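You operate a simulated robot arm through the tools that you are given. There is no shell and no other tool. Be economical: measure what you need, move in short steps, check, and stop when the job is done.

The job below is to be done with a simulated two-armed robot. You get a single attempt, and the scene is never put back.

## Task
Hold the grey crate with green band on the top of the steel table marked joining steady with one hand and put the strip marked one hundred in it with the other.

Only the result counts: the job must be done as asked and must still hold three seconds after the hand-in. Knocking over, shifting, dropping, spilling or breaking anything else fails it.

## Robot
Two 7-joint arms with two-finger parallel grippers on one trunk, on a base that drives. Base frame: it is fixed to the floor where the robot stands at the start and does not move with it; the origin is under the middle of the robot, x ahead of it, y to its left, z up; the surface under the hand at the start is at about z = 800. Readings come in mm, degrees, newtons and seconds.
The left shoulder is at the start at [-82, 119, 851], the right one opposite. With the tool pointing down near the work surface each hand reaches from about 160 to 580 mm from the robot's upright axis, wherever it stands, measured 20 degrees to its own side. Places, roughly: grey crate with green band (33x22x15 cm) [600, 500, 800]. Payload 3.43 kg a hand.
Tool frame (each hand has its own): the origin (TCP) lies between the finger pads and is the grasp point; the fingertips stand 30 mm ahead of it; z points along the fingers, y is the line along which they close. Largest opening 94 mm; finger width 28, thickness 10; the body of the gripper, 50 by 96 mm, starts 55 mm behind the TCP.
Orientation is that of the tool frame in the base frame, as a unit quaternion [x, y, z, w]. With the fingers straight down and closing along the base's y, the tool's x points along the base's -x, its y along +y and its z along -z.

## Interface
- The arms move only by the tool play_rows. It takes "left_deltas", "right_deltas" or both (then of equal length, played together; a hand with none holds still); each is a list of rows, each an object of numbers (a shift or turn left out is 0, a gripper value left out holds the last): "tx", "ty", "tz": the shift along the tool's x, y, z in cm; "ax", "ay", "az": the turn, a rotation vector about the tool's x, y, z in degrees. In form: [{"tx": .., "ty": .., "tz": .., "ax": .., "ay": .., "az": ..}, ...]. A call has 1 to 10 rows; each row is the pose to reach, as a shift and turn from the pose commanded when the call began, along the tool's axes at that moment. "left_gripper" and "right_gripper" are, for a hand that has rows, the gripper command, from -1 (shut) to 1 (fully open), values between in proportion, set as the call begins (left out, the last holds). Each row takes 0.2 s and may step no farther than 50 mm and 8.6 degrees from the row before; otherwise, or with a gripper value out of range, the whole call is refused. A pose out of reach is approached as far as the arm can. The call stops where the force on the tool passes 40 N (or 10 N more than at its start, if that is more) or the arm is blocked; 0.2 s more then pass. The fingers move at their own pace (about 153 mm/s each) and stop on an object; they squeeze with about 32 N. The grip force told is the motor's: it shows also when the fingers shut on nothing. Time passes only in rows, and 0.2 s behind the last, so rows that repeat a pose let the fingers close. The reply holds the time, the measured pose of the TCP, the force on the tool along the base axes, the opening and the grip force, in the units named above and with some noise, with the torque about the TCP (base axes, N m) and any sound that the robot's microphone picked up.
- Cameras (640 x 400 px; columns grow to the right, rows downward): "scene" is now at [23.9, 34.5, 1558.7]; the picture's right is [0.45, -0.89, 0.00], its down [-0.69, -0.35, -0.63] and it looks along [0.56, 0.28, -0.78] (base axes); focal length 254 px, centre (320, 200). "left" rides on the left gripper at [76, -14, -102] in its tool frame; the picture's right is [0.18, 0.98, 0.00], its down [-0.75, 0.14, -0.64] and it looks along [-0.63, 0.12, 0.77] (tool axes); focal length 243 px, centre (320, 200). "right" rides on the right gripper at [76, 14, -103] in its tool frame; the picture's right is [-0.18, 0.98, 0.00], its down [-0.75, -0.14, -0.64] and it looks along [-0.63, -0.12, 0.77] (tool axes); focal length 243 px, centre (320, 200). There is no depth. A picture from a camera that has moved, and an enlarged one, comes with that camera's place and axes in the base frame and with its lens.
- snapshot(camera): a new picture of that camera. It takes no simulated time.
- lift_body(by): slides the trunk up (or, below 0, down) by that many mm; the arms and the scene camera ride with it, the base frame stays. It gives what a move gives, with no picture.
- steer(legs): drives the robot by 1 to 6 legs, each [ahead, left, turn to the left] in mm, mm and degrees, along the robot's own axes; the way and the turn of a leg run together, so that a leg with both is an arc; at most 1500 mm and 180 degrees a leg. The arms and the cameras ride along, it lands a little off, and it stops where it bumps. It gives what a move gives.
- head_to(pan, tilt): turns the head with the scene camera to pan (to the left, within 143 degrees either way) and tilt (down, from -29 to 69), counted from straight ahead of the robot. It gives what a move gives.
- zoom(camera, box): a new picture of the part [left, top, right, bottom] of that camera's present view, enlarged. It takes no simulated time.
- sign_off(): hands the job in; it is judged then, once.

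Go step by step. Nothing tells you exact positions but the pictures and the camera data: compare them with the known pose of the tool, close in by small moves and look again before you grip or let go. The budget is 120 turns and 92 pictures, counting those below and the enlarged ones. Unless the task says otherwise, let go and move clear before handing in, and close with one line.

The tools are called after "Emit:" as a command line: name --argument value ..., lists and objects as JSON in quotes. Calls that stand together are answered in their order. play_rows: Moves the arms, as the interface text tells. Its arguments: {"type":"object","properties":{"left_deltas":{"type":"array","items":{"type":"object","properties":{"tx":{"type":"number"},"ty":{"type":"number"},"tz":{"type":"number"},"ax":{"type":"number"},"ay":{"type":"number"},"az":{"type":"number"}}}},"left_gripper":{"type":"number"},"right_deltas":{"type":"array","items":{"type":"object","properties":{"tx":{"type":"number"},"ty":{"type":"number"},"tz":{"type":"number"},"ax":{"type":"number"},"ay":{"type":"number"},"az":{"type":"number"}}}},"right_gripper":{"type":"number"}},"required":[]} The other tools are called the same way: lift_body (by) slides the trunk up or down; steer (legs) drives the base; head_to (pan, tilt) turns the head that bears the scene camera; snapshot (camera) takes a picture; zoom (camera, box) takes an enlarged picture of a part of a camera's view; sign_off () hands the job in.

At the start:

```text
time: 0.0
left_ee_pos: [240.5, 355.5, 1097.4]
left_ee_rot: [0.001, 1.0, 0.0, -0.001]
left_wrist_force: [0.1, -0.7, 1.1]
left_wrist_torque: [0.0, 0.01, 0.01]
left_opening: 94.2
left_grip_force: 0.0
right_ee_pos: [296.4, 25.3, 1184.9]
right_ee_rot: [0.0, 1.0, 0.0, 0.0]
right_wrist_force: [-1.3, 0.3, 0.2]
right_wrist_torque: [-0.01, -0.01, 0.01]
right_opening: 94.1
right_grip_force: 0.0
trunk travel left (down, up): [-275.0, 60.0]
robot x, y, heading: [-1.2, 2.4, -0.1]
head pan, tilt: [26.6, 50.8]
```

scene: 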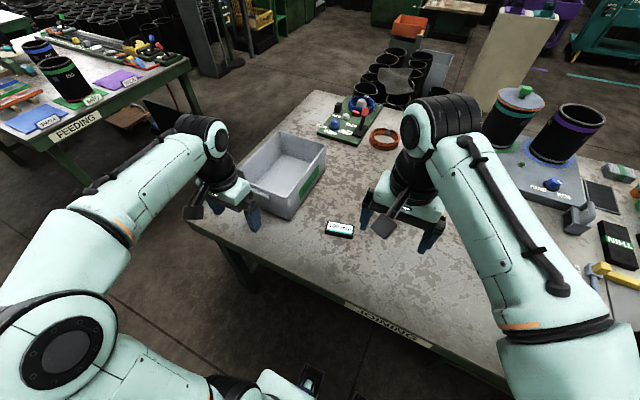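
right: 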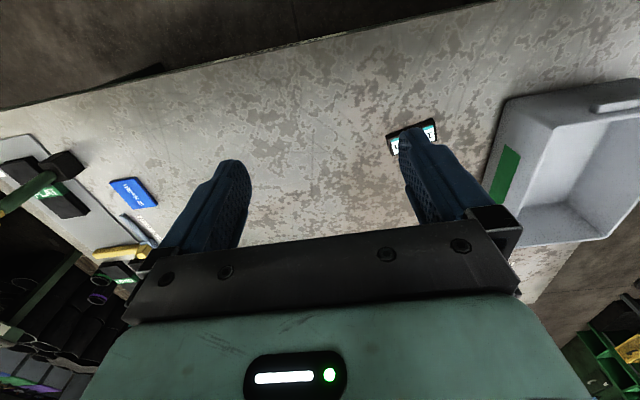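
left: 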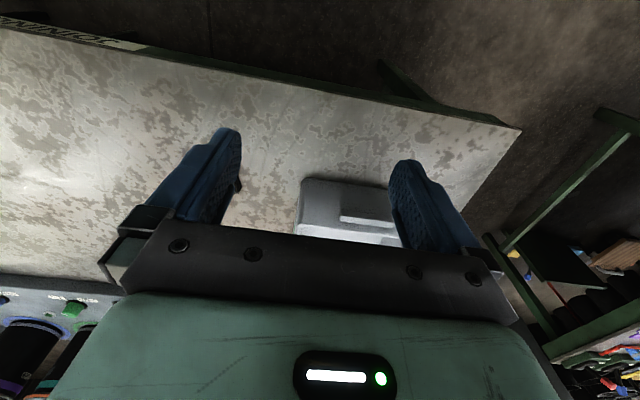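

I see the crate on the joining table and a small marked item near it at about (340, 229). I will zoom to read the labels.

Emit:
zoom --camera "scene" --box '[230, 110, 400, 260]'

Emit:
zoom --camera "right" --box '[340, 80, 640, 280]'

Emit:
zoom --camera "scene" --box '[460, 70, 640, 300]'

```text
2.67 times, centred on (315, 185) of scene
camera zoom: at [23.9, 34.5, 1558.7], right [0.45, -0.89, 0.0], down [-0.69, -0.35, -0.63], along [0.56, 0.28, -0.78], focal length 678 px, centre (333, 240)
```

zoom: 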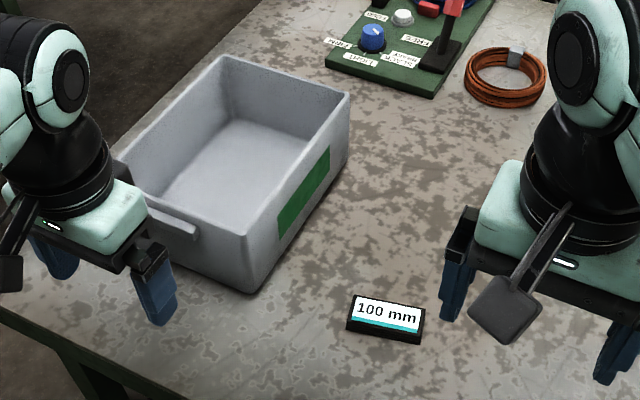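

```text
2.00 times, centred on (490, 180) of right
camera zoom: at [218.6, 39.9, 1286.9], right [0.18, 0.98, 0.0], down [0.75, -0.14, 0.64], along [0.63, -0.12, -0.77], focal length 485 px, centre (-20, 240)
```

zoom: 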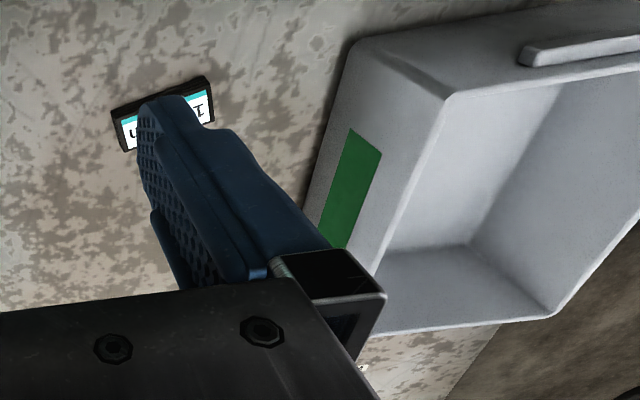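

```text
1.74 times, centred on (550, 185) of scene
camera zoom: at [23.9, 34.5, 1558.7], right [0.45, -0.89, 0.0], down [-0.69, -0.35, -0.63], along [0.56, 0.28, -0.78], focal length 442 px, centre (-80, 226)
```

zoom: 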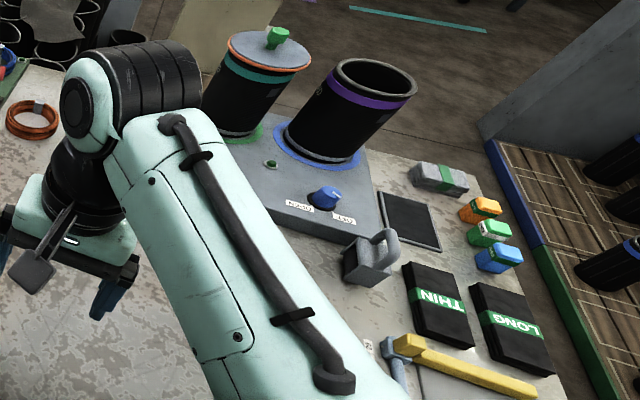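

The "100 mm" strip lies around (479,187), about 94x44 mm. The crate's body spans about x 430–700, y 346–555, with its rim near z 950. I'll drive left so that both hands can work there, and check again.

Emit:
steer --legs '[[0, 340, 0]]'

Emit:
head_to --pan 0 --tilt 60

Emit:
snapshot --camera "scene"

Emit:
snapshot --camera "right"

Emit:
snapshot --camera "left"

```text
time: 3.5
left_ee_pos: [240.3, 695.1, 1098.5]
left_ee_rot: [-0.002, 1.0, 0.0, 0.0]
left_wrist_force: [0.6, -0.5, -0.1]
left_wrist_torque: [0.0, -0.02, -0.02]
left_opening: 94.2
left_grip_force: 0.2
right_ee_pos: [296.7, 364.9, 1184.3]
right_ee_rot: [-0.001, 1.0, 0.0, 0.001]
right_wrist_force: [-0.4, -0.4, 0.1]
right_wrist_torque: [-0.02, 0.01, -0.01]
right_opening: 94.1
right_grip_force: 0.1
trunk travel left (down, up): [-275.0, 60.0]
robot x, y, heading: [2.0, 336.0, 0.3]
head pan, tilt: [26.6, 50.8]
```

```text
time: 4.5
left_ee_pos: [239.3, 695.9, 1098.2]
left_ee_rot: [-0.002, 1.0, 0.0, -0.001]
left_wrist_force: [0.3, 0.1, 0.6]
left_wrist_torque: [0.01, 0.01, 0.0]
left_opening: 93.8
left_grip_force: 0.0
right_ee_pos: [297.6, 364.2, 1184.5]
right_ee_rot: [-0.002, 1.0, 0.0, 0.0]
right_wrist_force: [0.3, -0.3, 0.4]
right_wrist_torque: [0.0, 0.0, 0.02]
right_opening: 93.8
right_grip_force: 0.1
trunk travel left (down, up): [-275.0, 60.0]
robot x, y, heading: [-0.7, 338.2, 0.1]
head pan, tilt: [0.0, 60.0]
```

```text
85 pictures are left
camera scene: at [21.9, 339.3, 1547.2], right [0.0, -1.0, 0.0], down [-0.87, 0.0, -0.5], along [0.5, 0.0, -0.87], focal length 254 px, centre (320, 200)
```

scene: 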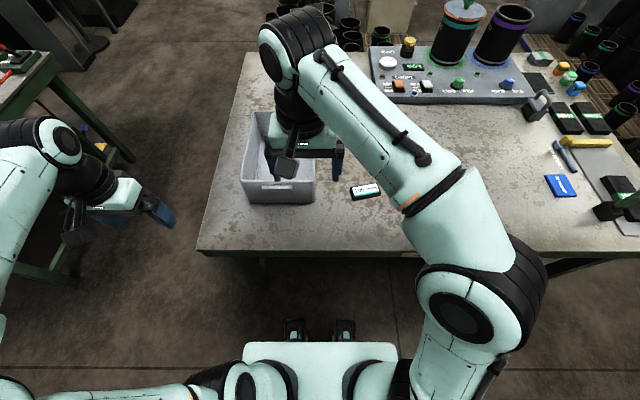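

```text
84 pictures are left
camera right: at [217.9, 379.3, 1286.9], right [0.18, 0.98, 0.0], down [0.75, -0.14, 0.64], along [0.63, -0.12, -0.77], focal length 243 px, centre (320, 200)
```

right: 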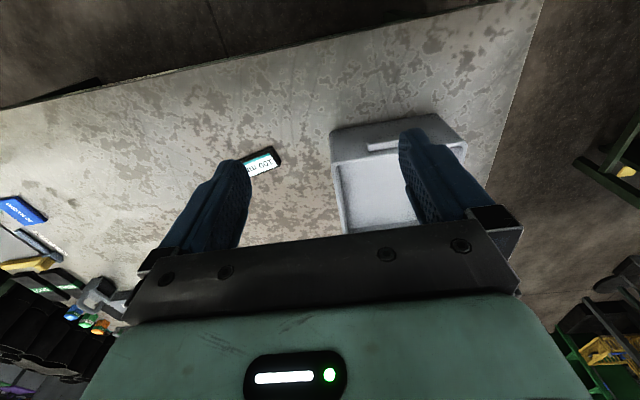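

```text
83 pictures are left
camera left: at [163.1, 682.1, 1200.0], right [-0.19, 0.98, 0.0], down [0.75, 0.14, 0.64], along [0.63, 0.12, -0.77], focal length 243 px, centre (320, 200)
```

left: 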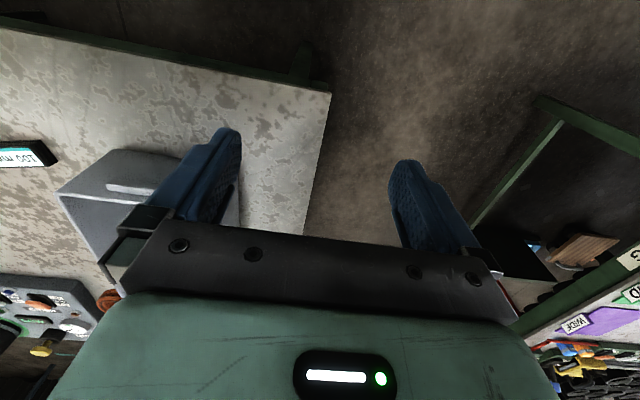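

The robot's front is well clear of the table edge (x ≈ 276), so I'll drive 70 mm ahead. Then I'll turn the right hand to close across the strip's width.

Emit:
steer --legs '[[70, 0, 0]]'

Emit:
play_rows --right_deltas '[{"ty": -2, "az": -8.5}, {"ty": -4, "az": -17}, {"ty": -6, "az": -25.5}, {"ty": -8, "az": -34}, {"ty": -10, "az": -42.5}, {"ty": -12, "az": -51}, {"ty": -14, "az": -59.5}, {"ty": -16, "az": -68}, {"ty": -18, "az": -76.5}, {"ty": -18, "az": -85}]' --right_gripper 1

```text
time: 5.5
left_ee_pos: [309.6, 694.9, 1096.1]
left_ee_rot: [0.0, 1.0, 0.0, 0.001]
left_wrist_force: [1.2, 0.3, -0.1]
left_wrist_torque: [-0.03, 0.0, 0.0]
left_opening: 94.0
left_grip_force: 0.1
right_ee_pos: [366.0, 364.2, 1184.9]
right_ee_rot: [-0.001, 1.0, 0.0, 0.0]
right_wrist_force: [0.4, 0.4, 0.1]
right_wrist_torque: [-0.03, 0.0, -0.03]
right_opening: 94.0
right_grip_force: 0.0
trunk travel left (down, up): [-275.0, 60.0]
robot x, y, heading: [69.7, 339.6, -0.0]
head pan, tilt: [0.0, 60.0]
```

```text
time: 7.7
left_ee_pos: [309.4, 696.6, 1098.8]
left_ee_rot: [-0.001, 1.0, 0.0, 0.0]
left_wrist_force: [-0.5, 0.4, -0.3]
left_wrist_torque: [0.02, 0.02, -0.01]
left_opening: 94.0
left_grip_force: 0.0
right_ee_pos: [365.0, 185.3, 1183.1]
right_ee_rot: [-0.677, 0.736, 0.0, -0.001]
right_wrist_force: [-0.2, 0.6, 0.7]
right_wrist_torque: [0.0, -0.03, -0.01]
right_opening: 93.9
right_grip_force: 0.0
trunk travel left (down, up): [-275.0, 60.0]
robot x, y, heading: [65.9, 338.4, 0.0]
head pan, tilt: [0.0, 60.0]
```

The turn worked. Next I move over the strip at (477,187), go down to about z 960, and look.

Emit:
play_rows --right_deltas '[{"tx": -0.3, "ty": -3.5, "tz": 2, "az": -8}, {"tx": -0.6, "ty": -6.5, "tz": 5, "az": -16}, {"tx": -0.9, "ty": -9, "tz": 9, "az": -17.5}, {"tx": -1.1, "ty": -11.1, "tz": 13, "az": -17.5}, {"tx": -1.1, "ty": -11.1, "tz": 17.5, "az": -17.5}, {"tx": -1.1, "ty": -11.1, "tz": 22, "az": -17.5}]'

Emit:
snapshot --camera "right"

Emit:
snapshot --camera "scene"

```text
time: 9.1
left_ee_pos: [308.7, 694.7, 1098.0]
left_ee_rot: [-0.001, 1.0, 0.0, 0.0]
left_wrist_force: [0.1, 0.7, -0.1]
left_wrist_torque: [0.02, 0.03, 0.01]
left_opening: 94.1
left_grip_force: 0.1
right_ee_pos: [477.2, 185.2, 963.6]
right_ee_rot: [0.78, -0.625, 0.001, -0.001]
right_wrist_force: [0.1, -0.6, -0.5]
right_wrist_torque: [0.02, -0.01, -0.01]
right_opening: 94.3
right_grip_force: 0.1
trunk travel left (down, up): [-275.0, 60.0]
robot x, y, heading: [70.0, 341.1, -0.1]
head pan, tilt: [0.0, 60.0]
```

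```text
82 pictures are left
camera right: at [478.8, 108.7, 1065.2], right [-1.0, -0.04, 0.0], down [-0.03, 0.77, 0.64], along [-0.02, 0.64, -0.77], focal length 243 px, centre (320, 200)
```

right: 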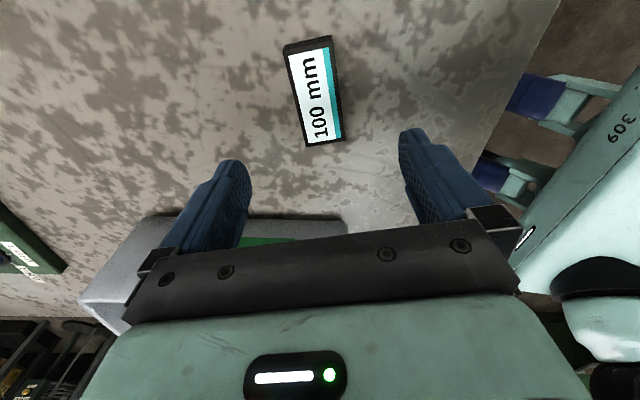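

```text
81 pictures are left
camera scene: at [91.6, 339.3, 1547.2], right [0.0, -1.0, 0.0], down [-0.87, 0.0, -0.5], along [0.5, 0.0, -0.87], focal length 254 px, centre (320, 200)
```

scene: 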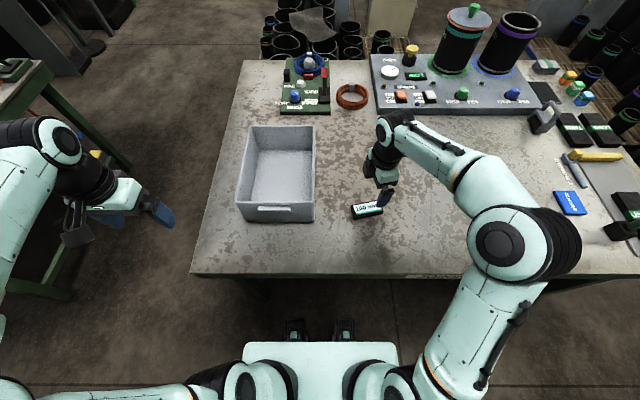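

The strip's centre is at about (479.5,186), and its axis is 2° off my hand. I'll correct that and descend until just above it.

Emit:
play_rows --right_deltas '[{"ty": -0.2, "tz": 4, "az": 2}, {"ty": -0.2, "tz": 8, "az": 2}, {"ty": -0.2, "tz": 11, "az": 2}]'

Emit:
snapshot --camera "right"

Emit:
zoom --camera "scene" --box '[320, 140, 440, 240]'

```text
time: 9.9
left_ee_pos: [310.1, 695.6, 1098.0]
left_ee_rot: [-0.001, 1.0, -0.001, -0.001]
left_wrist_force: [-0.4, -0.2, 0.1]
left_wrist_torque: [0.0, -0.05, -0.02]
left_opening: 94.1
left_grip_force: 0.2
right_ee_pos: [476.9, 186.5, 854.2]
right_ee_rot: [0.77, -0.638, 0.0, 0.0]
right_wrist_force: [-0.1, -0.5, 0.1]
right_wrist_torque: [0.0, 0.01, -0.01]
right_opening: 94.0
right_grip_force: 0.0
trunk travel left (down, up): [-275.0, 60.0]
robot x, y, heading: [70.9, 337.1, 0.1]
head pan, tilt: [0.0, 60.0]
```

```text
80 pictures are left
camera right: at [477.0, 109.1, 955.9], right [-1.0, 0.0, 0.0], down [0.0, 0.77, 0.64], along [0.0, 0.64, -0.77], focal length 243 px, centre (320, 200)
```

right: 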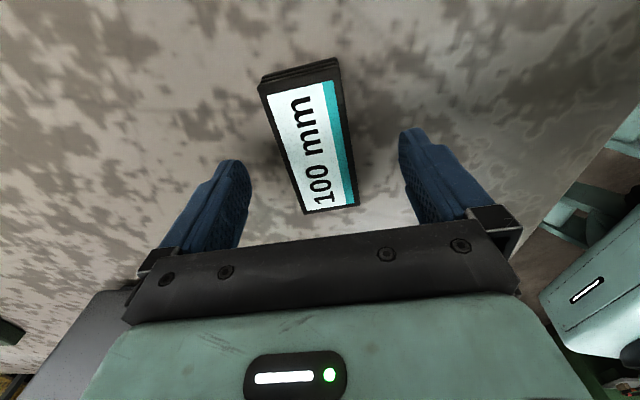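

```text
4.00 times, centred on (380, 190) of scene
camera zoom: at [91.2, 339.3, 1547.2], right [0.0, -1.0, 0.0], down [-0.87, 0.0, -0.5], along [0.5, 0.0, -0.87], focal length 1017 px, centre (80, 240)
```

zoom: 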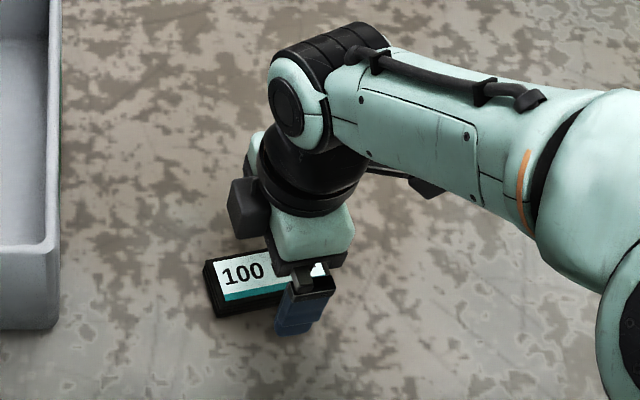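

The strip is centred between the fingers and aligned with them. I go down 19 mm and close.

Emit:
play_rows --right_deltas '[{"tz": 1}, {"tz": 1.9}]'

Emit:
play_rows --right_deltas '[{}, {}, {}]' --right_gripper -1

Emit:
snapshot --camera "right"

```text
time: 10.5
left_ee_pos: [308.7, 695.1, 1097.3]
left_ee_rot: [0.0, 1.0, 0.0, 0.0]
left_wrist_force: [-0.3, 0.1, 0.9]
left_wrist_torque: [-0.02, -0.01, -0.02]
left_opening: 93.7
left_grip_force: 0.1
right_ee_pos: [477.9, 185.8, 834.8]
right_ee_rot: [0.769, -0.639, 0.0, 0.0]
right_wrist_force: [-0.3, 0.0, 0.0]
right_wrist_torque: [0.0, 0.01, 0.01]
right_opening: 94.2
right_grip_force: 0.0
trunk travel left (down, up): [-275.0, 60.0]
robot x, y, heading: [66.5, 339.3, -0.0]
head pan, tilt: [0.0, 60.0]
```

```text
time: 11.3
left_ee_pos: [309.0, 695.5, 1098.1]
left_ee_rot: [-0.001, 1.0, 0.0, 0.0]
left_wrist_force: [0.5, 0.3, 0.3]
left_wrist_torque: [-0.01, 0.0, 0.0]
left_opening: 93.8
left_grip_force: 0.1
right_ee_pos: [476.9, 186.1, 835.9]
right_ee_rot: [0.769, -0.639, 0.001, 0.0]
right_wrist_force: [0.3, -0.5, -0.1]
right_wrist_torque: [0.02, 0.0, 0.02]
right_opening: 44.1
right_grip_force: 31.8
trunk travel left (down, up): [-275.0, 60.0]
robot x, y, heading: [67.5, 339.2, 0.4]
head pan, tilt: [0.0, 60.0]
```

```text
78 pictures are left
camera right: at [476.9, 109.1, 937.9], right [-1.0, 0.0, 0.0], down [0.0, 0.77, 0.64], along [0.0, 0.64, -0.77], focal length 243 px, centre (320, 200)
```

right: 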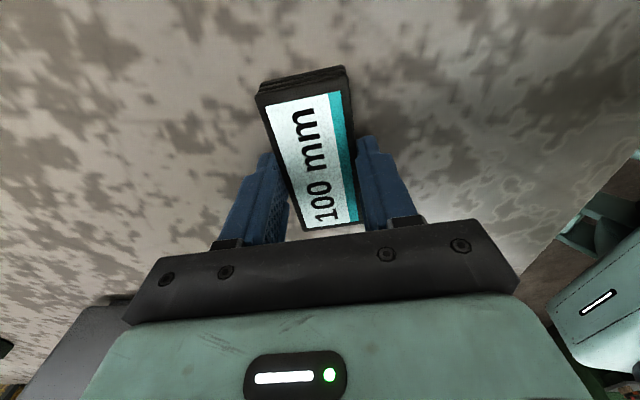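

The strip is gripped (44 mm opening). I raise it and bring the left hand near the crate's left wall, staying high.

Emit:
play_rows --right_deltas '[{"tz": -2}, {"tz": -6}, {"tz": -10.5}, {"tz": -15}, {"tz": -20}]' --left_deltas '[{"tx": -4, "ty": -1}, {"tx": -8, "ty": -3}, {"tx": -12, "ty": -5}, {"tx": -16, "ty": -7}, {"tx": -19, "ty": -9}]' --left_gripper 1

Emit:
snapshot --camera "scene"

Emit:
snapshot --camera "left"

Emit:
zoom --camera "scene" --box '[210, 100, 350, 240]'

```text
time: 12.5
left_ee_pos: [501.0, 607.2, 1098.1]
left_ee_rot: [-0.002, 1.0, 0.0, -0.001]
left_wrist_force: [0.1, 0.0, 0.4]
left_wrist_torque: [-0.01, 0.01, 0.0]
left_opening: 93.8
left_grip_force: 0.0
right_ee_pos: [477.4, 186.2, 1040.1]
right_ee_rot: [0.769, -0.64, -0.001, 0.0]
right_wrist_force: [-0.1, 0.5, -0.3]
right_wrist_torque: [0.03, 0.03, 0.0]
right_opening: 0.0
right_grip_force: 31.9
trunk travel left (down, up): [-275.0, 60.0]
robot x, y, heading: [67.1, 339.6, -0.1]
head pan, tilt: [0.0, 60.0]
```

```text
77 pictures are left
camera scene: at [91.5, 338.9, 1547.2], right [0.0, -1.0, 0.0], down [-0.87, 0.0, -0.5], along [0.5, 0.0, -0.87], focal length 254 px, centre (320, 200)
```

scene: 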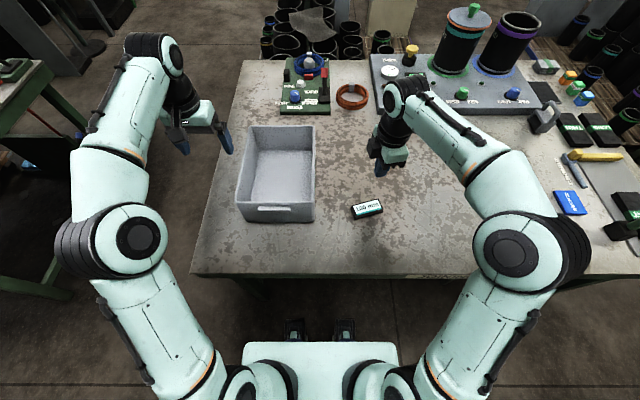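

```text
76 pictures are left
camera left: at [424.3, 594.8, 1200.5], right [-0.19, 0.98, 0.0], down [0.75, 0.14, 0.64], along [0.63, 0.12, -0.77], focal length 243 px, centre (320, 200)
```

left: 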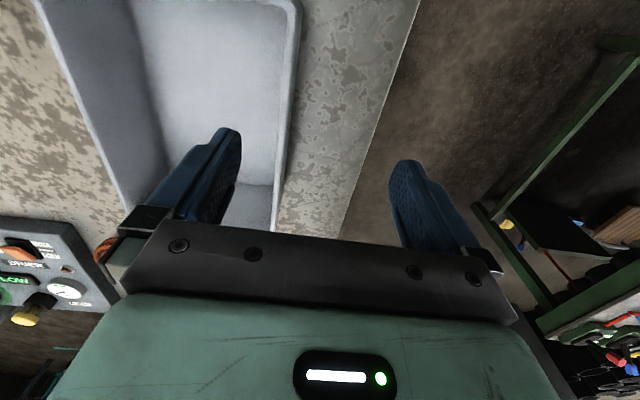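

```text
2.86 times, centred on (280, 170) of scene
camera zoom: at [91.5, 338.9, 1547.2], right [0.0, -1.0, 0.0], down [-0.87, 0.0, -0.5], along [0.5, 0.0, -0.87], focal length 726 px, centre (434, 286)
```

zoom: 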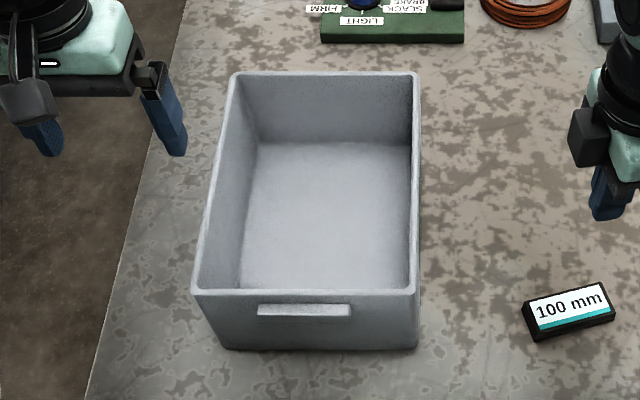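

The strip slipped out at once and still lies in its old place, so the grip was too shallow. I'll open, go back down, look, and grip lower.

Emit:
play_rows --right_deltas '[{"tz": 4}, {"tz": 8}, {"tz": 12}, {"tz": 16}, {"tz": 18.5}]' --right_gripper 1

Emit:
snapshot --camera "right"

```text
time: 13.7
left_ee_pos: [500.2, 608.3, 1097.4]
left_ee_rot: [-0.001, 1.0, 0.0, 0.001]
left_wrist_force: [-0.1, 0.4, -0.1]
left_wrist_torque: [0.0, 0.0, 0.0]
left_opening: 94.0
left_grip_force: 0.1
right_ee_pos: [478.9, 187.9, 850.3]
right_ee_rot: [0.769, -0.639, 0.0, 0.0]
right_wrist_force: [-0.6, -0.6, -0.3]
right_wrist_torque: [0.03, 0.03, 0.0]
right_opening: 94.1
right_grip_force: 0.1
trunk travel left (down, up): [-275.0, 60.0]
robot x, y, heading: [68.3, 335.4, 0.1]
head pan, tilt: [0.0, 60.0]
```

```text
74 pictures are left
camera right: at [476.0, 110.9, 952.7], right [-1.0, 0.0, 0.0], down [0.0, 0.77, 0.64], along [0.0, 0.64, -0.77], focal length 243 px, centre (320, 200)
```

right: 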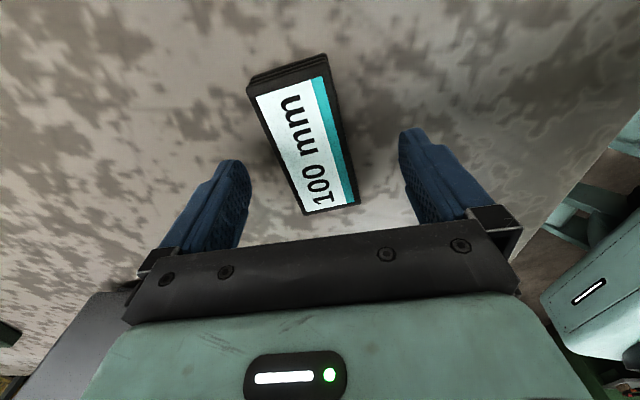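

The strip turned about 5° when it slipped. I'll realign and creep down to find the table, then grip from there.

Emit:
play_rows --right_deltas '[{"ty": -0.2, "tz": 0.8, "az": -5.5}, {"ty": -0.2, "tz": 1.5, "az": -5.5}, {"ty": -0.2, "tz": 1.8, "az": -5.5}, {"ty": -0.2, "tz": 2.0, "az": -5.5}, {"ty": -0.2, "tz": 2.2, "az": -5.5}, {"ty": -0.2, "tz": 2.4, "az": -5.5}, {"ty": -0.2, "tz": 2.6, "az": -5.5}, {"ty": -0.2, "tz": 2.8, "az": -5.5}, {"ty": -0.2, "tz": 3.0, "az": -5.5}]'

Emit:
snapshot --camera "right"

```text
time: 15.3
left_ee_pos: [499.0, 609.1, 1098.0]
left_ee_rot: [-0.001, 1.0, 0.0, -0.001]
left_wrist_force: [0.5, 0.9, 0.1]
left_wrist_torque: [0.01, -0.01, -0.01]
left_opening: 94.0
left_grip_force: 0.1
right_ee_pos: [480.6, 188.6, 830.8]
right_ee_rot: [0.799, -0.601, 0.003, -0.001]
right_wrist_force: [-7.2, -1.0, 15.7]
right_wrist_torque: [-0.08, 1.05, 0.05]
right_opening: 93.8
right_grip_force: 0.1
trunk travel left (down, up): [-275.0, 60.0]
robot x, y, heading: [69.9, 338.2, -0.2]
head pan, tilt: [0.0, 60.0]
stopped in row 7 (right hand): the force on the tool passed its limit at 44 N (the readings are from after the stop); the commanded pose is now the measured one
```

```text
73 pictures are left
camera right: at [485.5, 111.2, 932.4], right [-1.0, -0.1, -0.01], down [-0.08, 0.76, 0.64], along [-0.06, 0.64, -0.77], focal length 243 px, centre (320, 200)
```

right: 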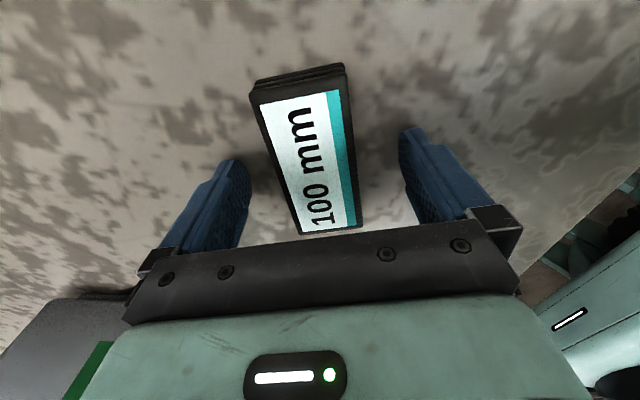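

The table is at z 800, with the tips touching it. I zoom to see the strip's shape and thickness before gripping again.

Emit:
zoom --camera "right" --box '[220, 50, 440, 250]'

Emit:
zoom --camera "scene" --box '[335, 180, 405, 230]'

```text
2.00 times, centred on (330, 150) of right
camera zoom: at [485.5, 111.2, 932.4], right [-1.0, -0.1, -0.01], down [-0.08, 0.76, 0.64], along [-0.06, 0.64, -0.77], focal length 485 px, centre (300, 300)
```

zoom: 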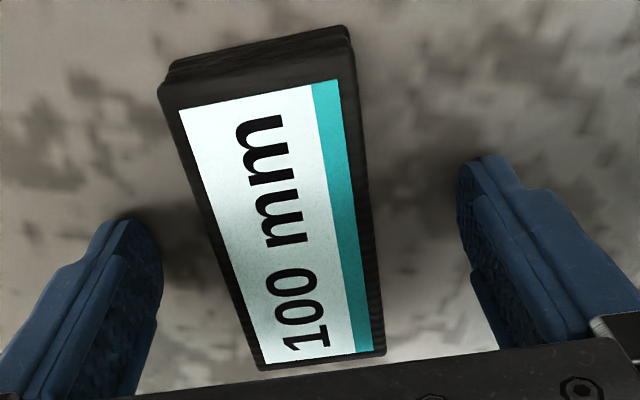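

```text
8.00 times, centred on (370, 205) of scene
camera zoom: at [89.6, 339.5, 1547.2], right [0.0, -1.0, 0.0], down [-0.87, 0.0, -0.5], along [0.5, 0.0, -0.87], focal length 2033 px, centre (-80, 160)
```

zoom: 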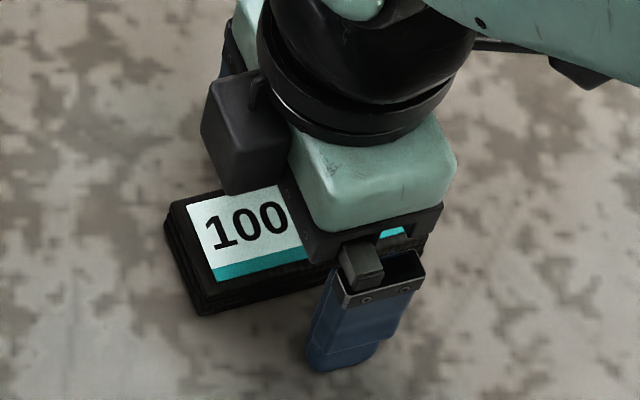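

The strip is a ridged block with upright sides. I close with the tips just off the table, then lift 1 cm slowly to test it.

Emit:
play_rows --right_deltas '[{"tz": -0.15}, {"tz": -0.15}, {"tz": -0.15}, {"tz": -0.15}, {"tz": -0.15}]' --right_gripper -1

Emit:
play_rows --right_deltas '[{"tz": -0.2}, {"tz": -0.4}, {"tz": -0.6}, {"tz": -0.8}, {"tz": -1.0}]'

Emit:
zoom --camera "right" --box '[220, 50, 440, 250]'

```text
time: 16.5
left_ee_pos: [498.8, 608.0, 1098.0]
left_ee_rot: [-0.001, 1.0, -0.001, 0.001]
left_wrist_force: [0.1, 0.1, 0.2]
left_wrist_torque: [-0.03, 0.01, 0.04]
left_opening: 94.0
left_grip_force: 0.1
right_ee_pos: [481.5, 187.8, 831.2]
right_ee_rot: [0.799, -0.601, 0.003, -0.003]
right_wrist_force: [-2.1, 0.1, 1.4]
right_wrist_torque: [-0.02, 0.09, 0.01]
right_opening: 44.0
right_grip_force: 32.5
trunk travel left (down, up): [-275.0, 60.0]
robot x, y, heading: [67.5, 343.0, 0.2]
head pan, tilt: [0.0, 60.0]
```

```text
time: 17.7
left_ee_pos: [499.3, 608.5, 1098.8]
left_ee_rot: [-0.001, 1.0, -0.001, 0.0]
left_wrist_force: [0.2, 0.5, 0.3]
left_wrist_torque: [-0.02, 0.03, 0.02]
left_opening: 93.9
left_grip_force: 0.1
right_ee_pos: [482.2, 187.8, 840.1]
right_ee_rot: [0.799, -0.601, 0.003, -0.002]
right_wrist_force: [0.0, 0.1, -0.6]
right_wrist_torque: [0.03, 0.01, -0.01]
right_opening: 43.7
right_grip_force: 32.0
trunk travel left (down, up): [-275.0, 60.0]
robot x, y, heading: [66.1, 339.0, -0.1]
head pan, tilt: [0.0, 60.0]
```

```text
2.00 times, centred on (330, 150) of right
camera zoom: at [486.7, 111.1, 942.7], right [-1.0, -0.1, -0.01], down [-0.08, 0.76, 0.64], along [-0.06, 0.64, -0.77], focal length 485 px, centre (300, 300)
```

zoom: 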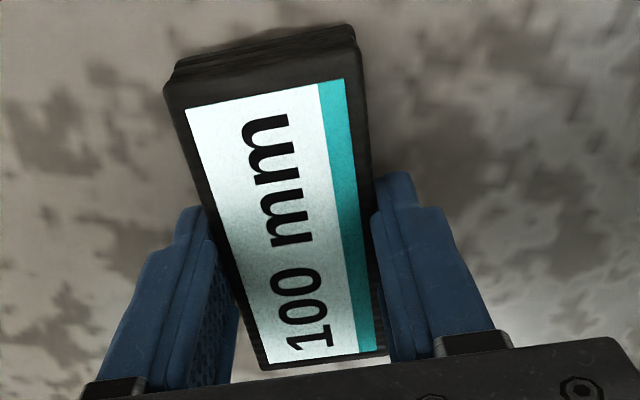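

It's lifting with the hand now. I raise it gently and check along the way.

Emit:
play_rows --right_deltas '[{"tz": -0.7}, {"tz": -1.5}, {"tz": -2.5}, {"tz": -3.5}, {"tz": -4.5}, {"tz": -5.5}]'

Emit:
zoom --camera "right" --box '[220, 50, 440, 250]'

```text
time: 19.1
left_ee_pos: [499.9, 608.3, 1097.8]
left_ee_rot: [0.0, 1.0, 0.001, 0.0]
left_wrist_force: [-0.6, -0.2, -0.3]
left_wrist_torque: [0.01, -0.01, 0.05]
left_opening: 94.1
left_grip_force: 0.1
right_ee_pos: [482.5, 186.8, 895.6]
right_ee_rot: [0.799, -0.601, 0.003, -0.003]
right_wrist_force: [-0.3, 0.0, 0.2]
right_wrist_torque: [-0.02, 0.01, 0.03]
right_opening: 43.6
right_grip_force: 32.1
trunk travel left (down, up): [-275.0, 60.0]
robot x, y, heading: [72.5, 339.5, -0.0]
head pan, tilt: [0.0, 60.0]
```

```text
2.00 times, centred on (330, 150) of right
camera zoom: at [486.9, 110.9, 998.1], right [-1.0, -0.1, -0.01], down [-0.08, 0.76, 0.64], along [-0.06, 0.64, -0.77], focal length 485 px, centre (300, 300)
```

zoom: 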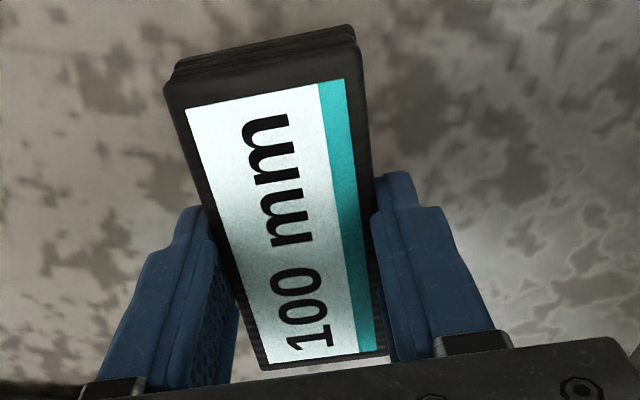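

The strip is firmly held. I raise it to z ~1040 and bring the left hand above the crate's left wall (outer y ≈ 575, rim about z 925) for a look.

Emit:
play_rows --right_deltas '[{"tz": -2}, {"tz": -4.5}, {"tz": -7}, {"tz": -9.5}, {"tz": -12}, {"tz": -14.5}]' --left_deltas '[{"ty": -1, "tz": 1}, {"ty": -2, "tz": 3}, {"ty": -3, "tz": 5}, {"ty": -3.6, "tz": 7}, {"ty": -3.6, "tz": 8.5}, {"ty": -3.6, "tz": 9.5}]'

Emit:
snapshot --camera "left"

Emit:
snapshot --camera "scene"

Emit:
zoom --camera "scene" --box '[170, 100, 350, 240]'

```text
time: 20.5
left_ee_pos: [500.1, 570.8, 1003.1]
left_ee_rot: [-0.001, 1.0, 0.0, 0.0]
left_wrist_force: [-0.9, 0.9, -0.5]
left_wrist_torque: [0.0, -0.02, 0.0]
left_opening: 93.9
left_grip_force: 0.0
right_ee_pos: [479.2, 186.8, 1041.9]
right_ee_rot: [0.799, -0.601, 0.003, -0.003]
right_wrist_force: [0.5, 0.4, 0.0]
right_wrist_torque: [0.01, -0.01, 0.01]
right_opening: 43.7
right_grip_force: 32.0
trunk travel left (down, up): [-275.0, 60.0]
robot x, y, heading: [69.0, 339.4, 0.2]
head pan, tilt: [0.0, 60.0]
```

```text
68 pictures are left
camera left: at [423.6, 557.8, 1105.0], right [-0.19, 0.98, 0.0], down [0.75, 0.14, 0.64], along [0.63, 0.12, -0.77], focal length 243 px, centre (320, 200)
```

left: 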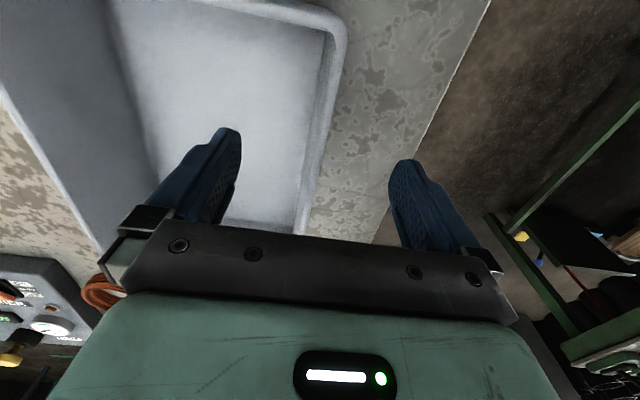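

```text
67 pictures are left
camera scene: at [90.7, 339.3, 1547.2], right [0.0, -1.0, 0.0], down [-0.87, 0.0, -0.5], along [0.5, 0.0, -0.87], focal length 254 px, centre (320, 200)
```

scene: 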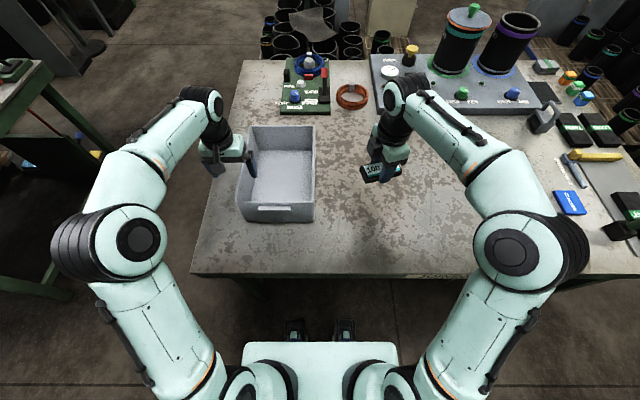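

```text
2.86 times, centred on (260, 170) of scene
camera zoom: at [90.7, 339.3, 1547.2], right [0.0, -1.0, 0.0], down [-0.87, 0.0, -0.5], along [0.5, 0.0, -0.87], focal length 726 px, centre (491, 286)
```

zoom: 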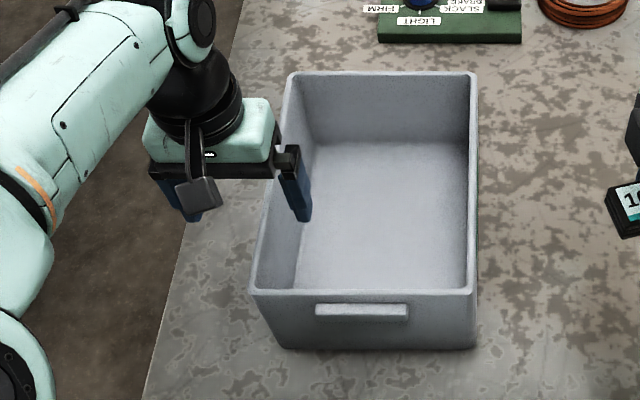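

The wall at x ≈ 500 is centred near y 575. I shift the left hand 4 mm and descend so that the fingers straddle the wall.

Emit:
play_rows --left_deltas '[{"ty": 0.4, "tz": 2}, {"ty": 0.4, "tz": 4}, {"ty": 0.4, "tz": 5.5}, {"ty": 0.4, "tz": 6.5}]'

Emit:
snapshot --camera "left"

Emit:
zoom --camera "scene" --box '[170, 100, 350, 240]'

```text
time: 21.5
left_ee_pos: [499.6, 575.5, 937.0]
left_ee_rot: [-0.001, 1.0, 0.0, 0.0]
left_wrist_force: [0.1, 0.3, -0.6]
left_wrist_torque: [0.03, 0.01, -0.01]
left_opening: 94.1
left_grip_force: 0.0
right_ee_pos: [480.3, 186.8, 1040.6]
right_ee_rot: [0.8, -0.601, 0.002, -0.001]
right_wrist_force: [-0.2, 0.1, 1.0]
right_wrist_torque: [0.0, 0.02, 0.0]
right_opening: 44.0
right_grip_force: 31.5
trunk travel left (down, up): [-275.0, 60.0]
robot x, y, heading: [66.0, 338.4, 0.0]
head pan, tilt: [0.0, 60.0]
```

```text
65 pictures are left
camera left: at [423.0, 562.4, 1039.1], right [-0.19, 0.98, 0.0], down [0.75, 0.14, 0.64], along [0.63, 0.12, -0.77], focal length 243 px, centre (320, 200)
```

left: 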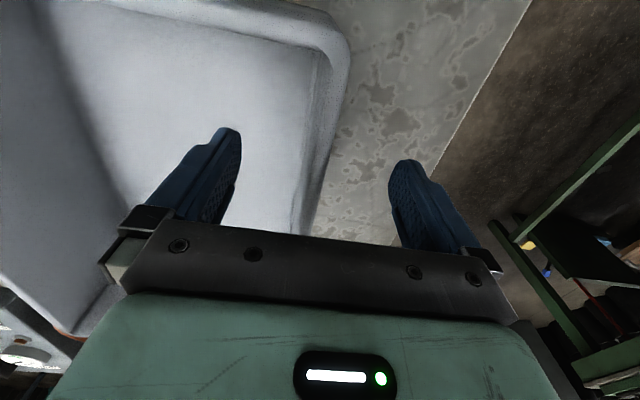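

```text
2.86 times, centred on (260, 170) of scene
camera zoom: at [90.9, 339.3, 1547.2], right [0.0, -1.0, 0.0], down [-0.87, 0.0, -0.5], along [0.5, 0.0, -0.87], focal length 726 px, centre (491, 286)
```

zoom: 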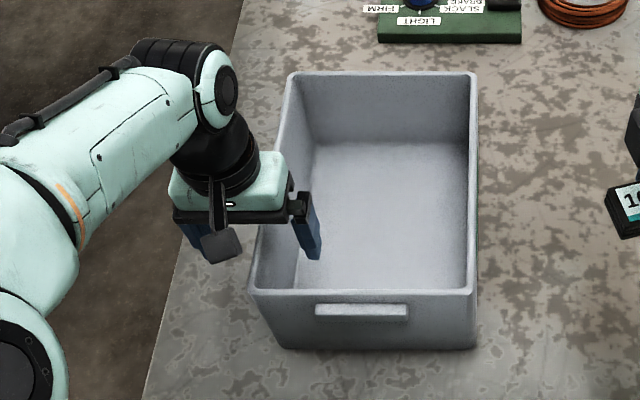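

The fingers straddle the wall, with the tips inside and outside about 40 mm below the rim. I nudge 2 mm towards the wall's centre and close the left hand.

Emit:
play_rows --left_deltas '[{"ty": -0.2}, {"ty": -0.2}, {"ty": -0.2}, {"ty": -0.2}, {"ty": -0.2}]' --left_gripper -1

Emit:
snapshot --camera "left"

Emit:
zoom --camera "scene" --box '[170, 100, 350, 240]'

```text
time: 22.7
left_ee_pos: [499.6, 573.7, 936.9]
left_ee_rot: [0.0, 1.0, 0.0, 0.0]
left_wrist_force: [0.5, -2.4, 0.2]
left_wrist_torque: [-0.02, -0.08, -0.16]
left_opening: 12.5
left_grip_force: 31.8
right_ee_pos: [480.5, 185.8, 1040.3]
right_ee_rot: [0.799, -0.601, 0.002, -0.001]
right_wrist_force: [0.2, -0.3, -0.3]
right_wrist_torque: [0.02, -0.03, 0.03]
right_opening: 43.5
right_grip_force: 32.2
trunk travel left (down, up): [-275.0, 60.0]
robot x, y, heading: [68.6, 334.8, 0.0]
head pan, tilt: [0.0, 60.0]
```

```text
63 pictures are left
camera left: at [423.4, 560.3, 1039.4], right [-0.19, 0.98, 0.0], down [0.75, 0.14, 0.64], along [0.63, 0.12, -0.77], focal length 243 px, centre (320, 200)
```

left: 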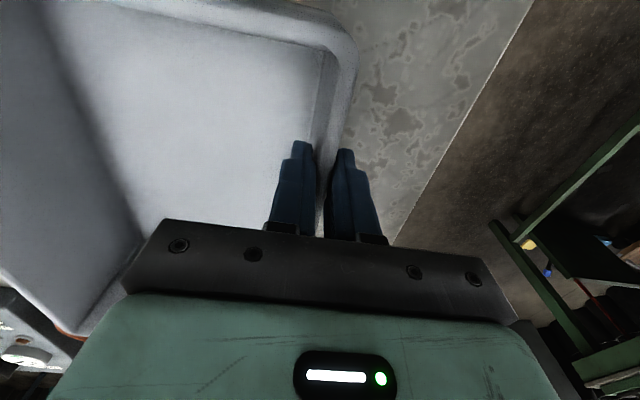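

```text
2.86 times, centred on (260, 170) of scene
camera zoom: at [91.0, 339.1, 1547.2], right [0.0, -1.0, 0.0], down [-0.87, 0.0, -0.5], along [0.5, 0.0, -0.87], focal length 726 px, centre (491, 286)
```

zoom: 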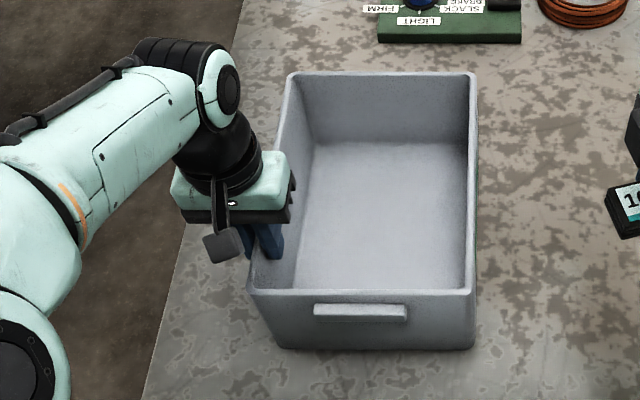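

The left hand holds the crate wall (12.5 mm, 32 N). Now I carry the strip over the crate's interior to about (560,455).

Emit:
play_rows --right_deltas '[{"tx": -1.5, "ty": -1, "tz": -0.5}, {"tx": -4, "ty": -2.6, "tz": -1}, {"tx": -6.5, "ty": -4.2, "tz": -1}, {"tx": -9, "ty": -5.8, "tz": -1}, {"tx": -11.5, "ty": -7.4, "tz": -1}, {"tx": -14, "ty": -9, "tz": -1}, {"tx": -16.5, "ty": -10.6, "tz": -1}, {"tx": -19, "ty": -12.2, "tz": -1}, {"tx": -21.5, "ty": -13.8, "tz": -1}, {"tx": -23.6, "ty": -15.1, "tz": -1}]'

Emit:
snapshot --camera "scene"

Emit:
snapshot --camera "right"

Emit:
snapshot --camera "left"

```text
time: 24.9
left_ee_pos: [499.5, 573.5, 937.1]
left_ee_rot: [-0.001, 1.0, 0.0, 0.0]
left_wrist_force: [0.3, 0.5, -0.4]
left_wrist_torque: [0.03, 0.13, -0.05]
left_opening: 12.3
left_grip_force: 32.4
right_ee_pos: [523.9, 416.7, 1042.4]
right_ee_rot: [0.799, -0.601, 0.003, -0.002]
right_wrist_force: [0.1, -0.6, -0.9]
right_wrist_torque: [0.0, 0.02, -0.02]
right_opening: 43.8
right_grip_force: 31.6
right hand out of reach, approached as far as the arm can: row 8, 9, 10
trunk travel left (down, up): [-275.0, 60.0]
robot x, y, heading: [66.3, 340.9, 0.2]
head pan, tilt: [0.0, 60.0]
```

```text
61 pictures are left
camera scene: at [90.9, 339.1, 1547.2], right [0.0, -1.0, 0.0], down [-0.87, 0.0, -0.5], along [0.5, 0.0, -0.87], focal length 254 px, centre (320, 200)
```

scene: 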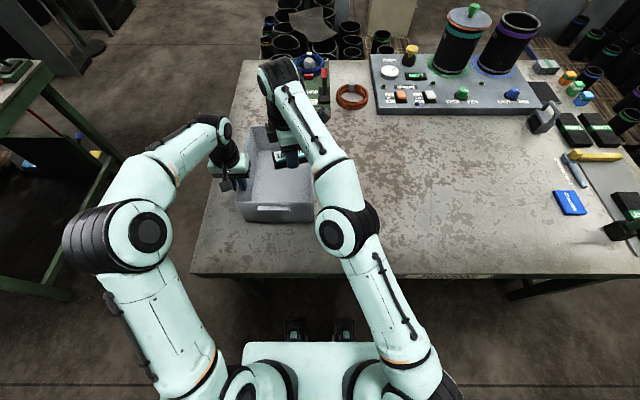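

```text
60 pictures are left
camera right: at [529.4, 340.5, 1143.9], right [-1.0, -0.1, -0.01], down [-0.08, 0.76, 0.64], along [-0.06, 0.64, -0.77], focal length 243 px, centre (320, 200)
```

right: 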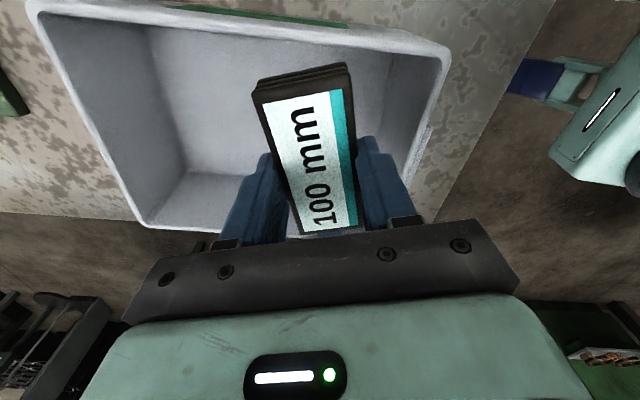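

```text
59 pictures are left
camera left: at [423.3, 560.7, 1039.4], right [-0.19, 0.98, 0.0], down [0.75, 0.14, 0.64], along [0.63, 0.12, -0.77], focal length 243 px, centre (320, 200)
```

left: 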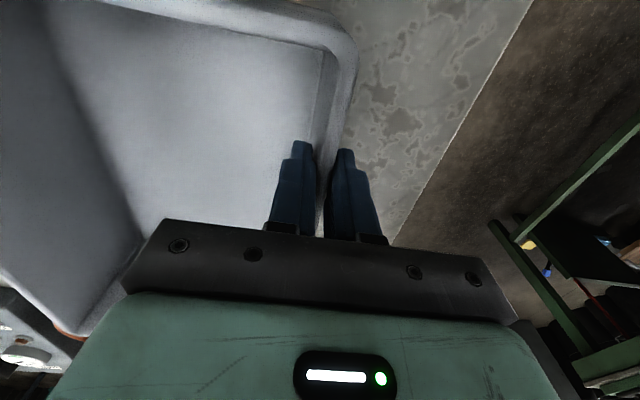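

At this height the right arm stops at (524,417), short of my target. I'll ask for a nearer point, (515,445), then use the extra reach lower down.

Emit:
play_rows --right_deltas '[{"tx": -0.1, "ty": 2.3, "tz": 0.5}, {"tx": -0.29, "ty": 4.6, "tz": 1}, {"tx": -0.29, "ty": 4.6, "tz": 1}]'

```text
time: 25.7
left_ee_pos: [500.5, 573.3, 936.6]
left_ee_rot: [0.0, 1.0, 0.0, 0.0]
left_wrist_force: [-0.2, 0.3, -0.2]
left_wrist_torque: [-0.01, 0.02, -0.06]
left_opening: 12.4
left_grip_force: 32.4
right_ee_pos: [478.9, 407.0, 1030.6]
right_ee_rot: [0.799, -0.601, 0.003, -0.001]
right_wrist_force: [-0.1, 0.6, -0.4]
right_wrist_torque: [-0.02, 0.01, -0.04]
right_opening: 44.1
right_grip_force: 32.1
trunk travel left (down, up): [-275.0, 60.0]
robot x, y, heading: [68.0, 336.2, 0.1]
head pan, tilt: [0.0, 60.0]
```

The commanded pose resets to the measured one. I move to (520,447) while lowering to z ~1000, still clear of the rim.

Emit:
play_rows --right_deltas '[{"tx": -0.7, "ty": -1.3, "tz": 0.8}, {"tx": -1.4, "ty": -2.6, "tz": 1.6}, {"tx": -2.1, "ty": -3.8, "tz": 2.3}, {"tx": -2.7, "ty": -5.05, "tz": 3}]'

Emit:
snapshot --camera "right"

Emit:
zoom --camera "scene" --box '[170, 60, 370, 240]'

```text
time: 26.7
left_ee_pos: [499.3, 573.2, 937.4]
left_ee_rot: [-0.001, 1.0, 0.0, -0.001]
left_wrist_force: [0.2, 0.2, -0.1]
left_wrist_torque: [-0.05, 0.03, -0.07]
left_opening: 12.5
left_grip_force: 32.0
right_ee_pos: [520.3, 448.0, 1001.9]
right_ee_rot: [0.799, -0.601, 0.002, -0.002]
right_wrist_force: [0.5, 0.2, -0.2]
right_wrist_torque: [-0.04, 0.0, -0.02]
right_opening: 43.4
right_grip_force: 32.1
trunk travel left (down, up): [-275.0, 60.0]
robot x, y, heading: [67.1, 335.1, 0.1]
head pan, tilt: [0.0, 60.0]
```

```text
58 pictures are left
camera right: at [525.1, 372.1, 1103.6], right [-1.0, -0.1, -0.01], down [-0.08, 0.76, 0.64], along [-0.06, 0.64, -0.77], focal length 243 px, centre (320, 200)
```

right: 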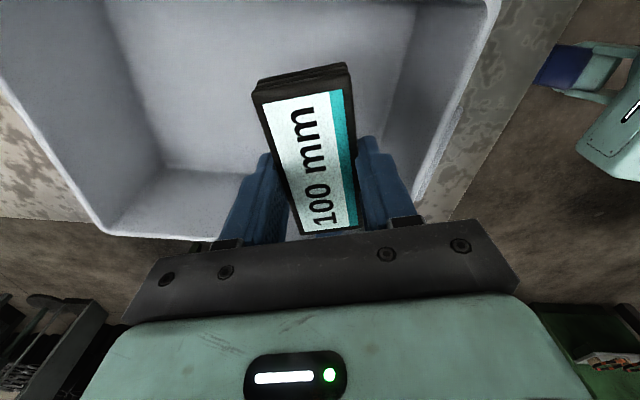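

```text
2.22 times, centred on (270, 150) of scene
camera zoom: at [91.1, 339.8, 1547.2], right [0.0, -1.0, 0.0], down [-0.87, 0.0, -0.5], along [0.5, 0.0, -0.87], focal length 565 px, centre (431, 311)
```

zoom: 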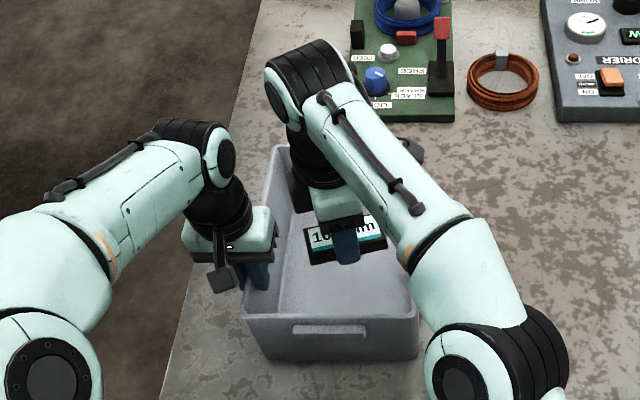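

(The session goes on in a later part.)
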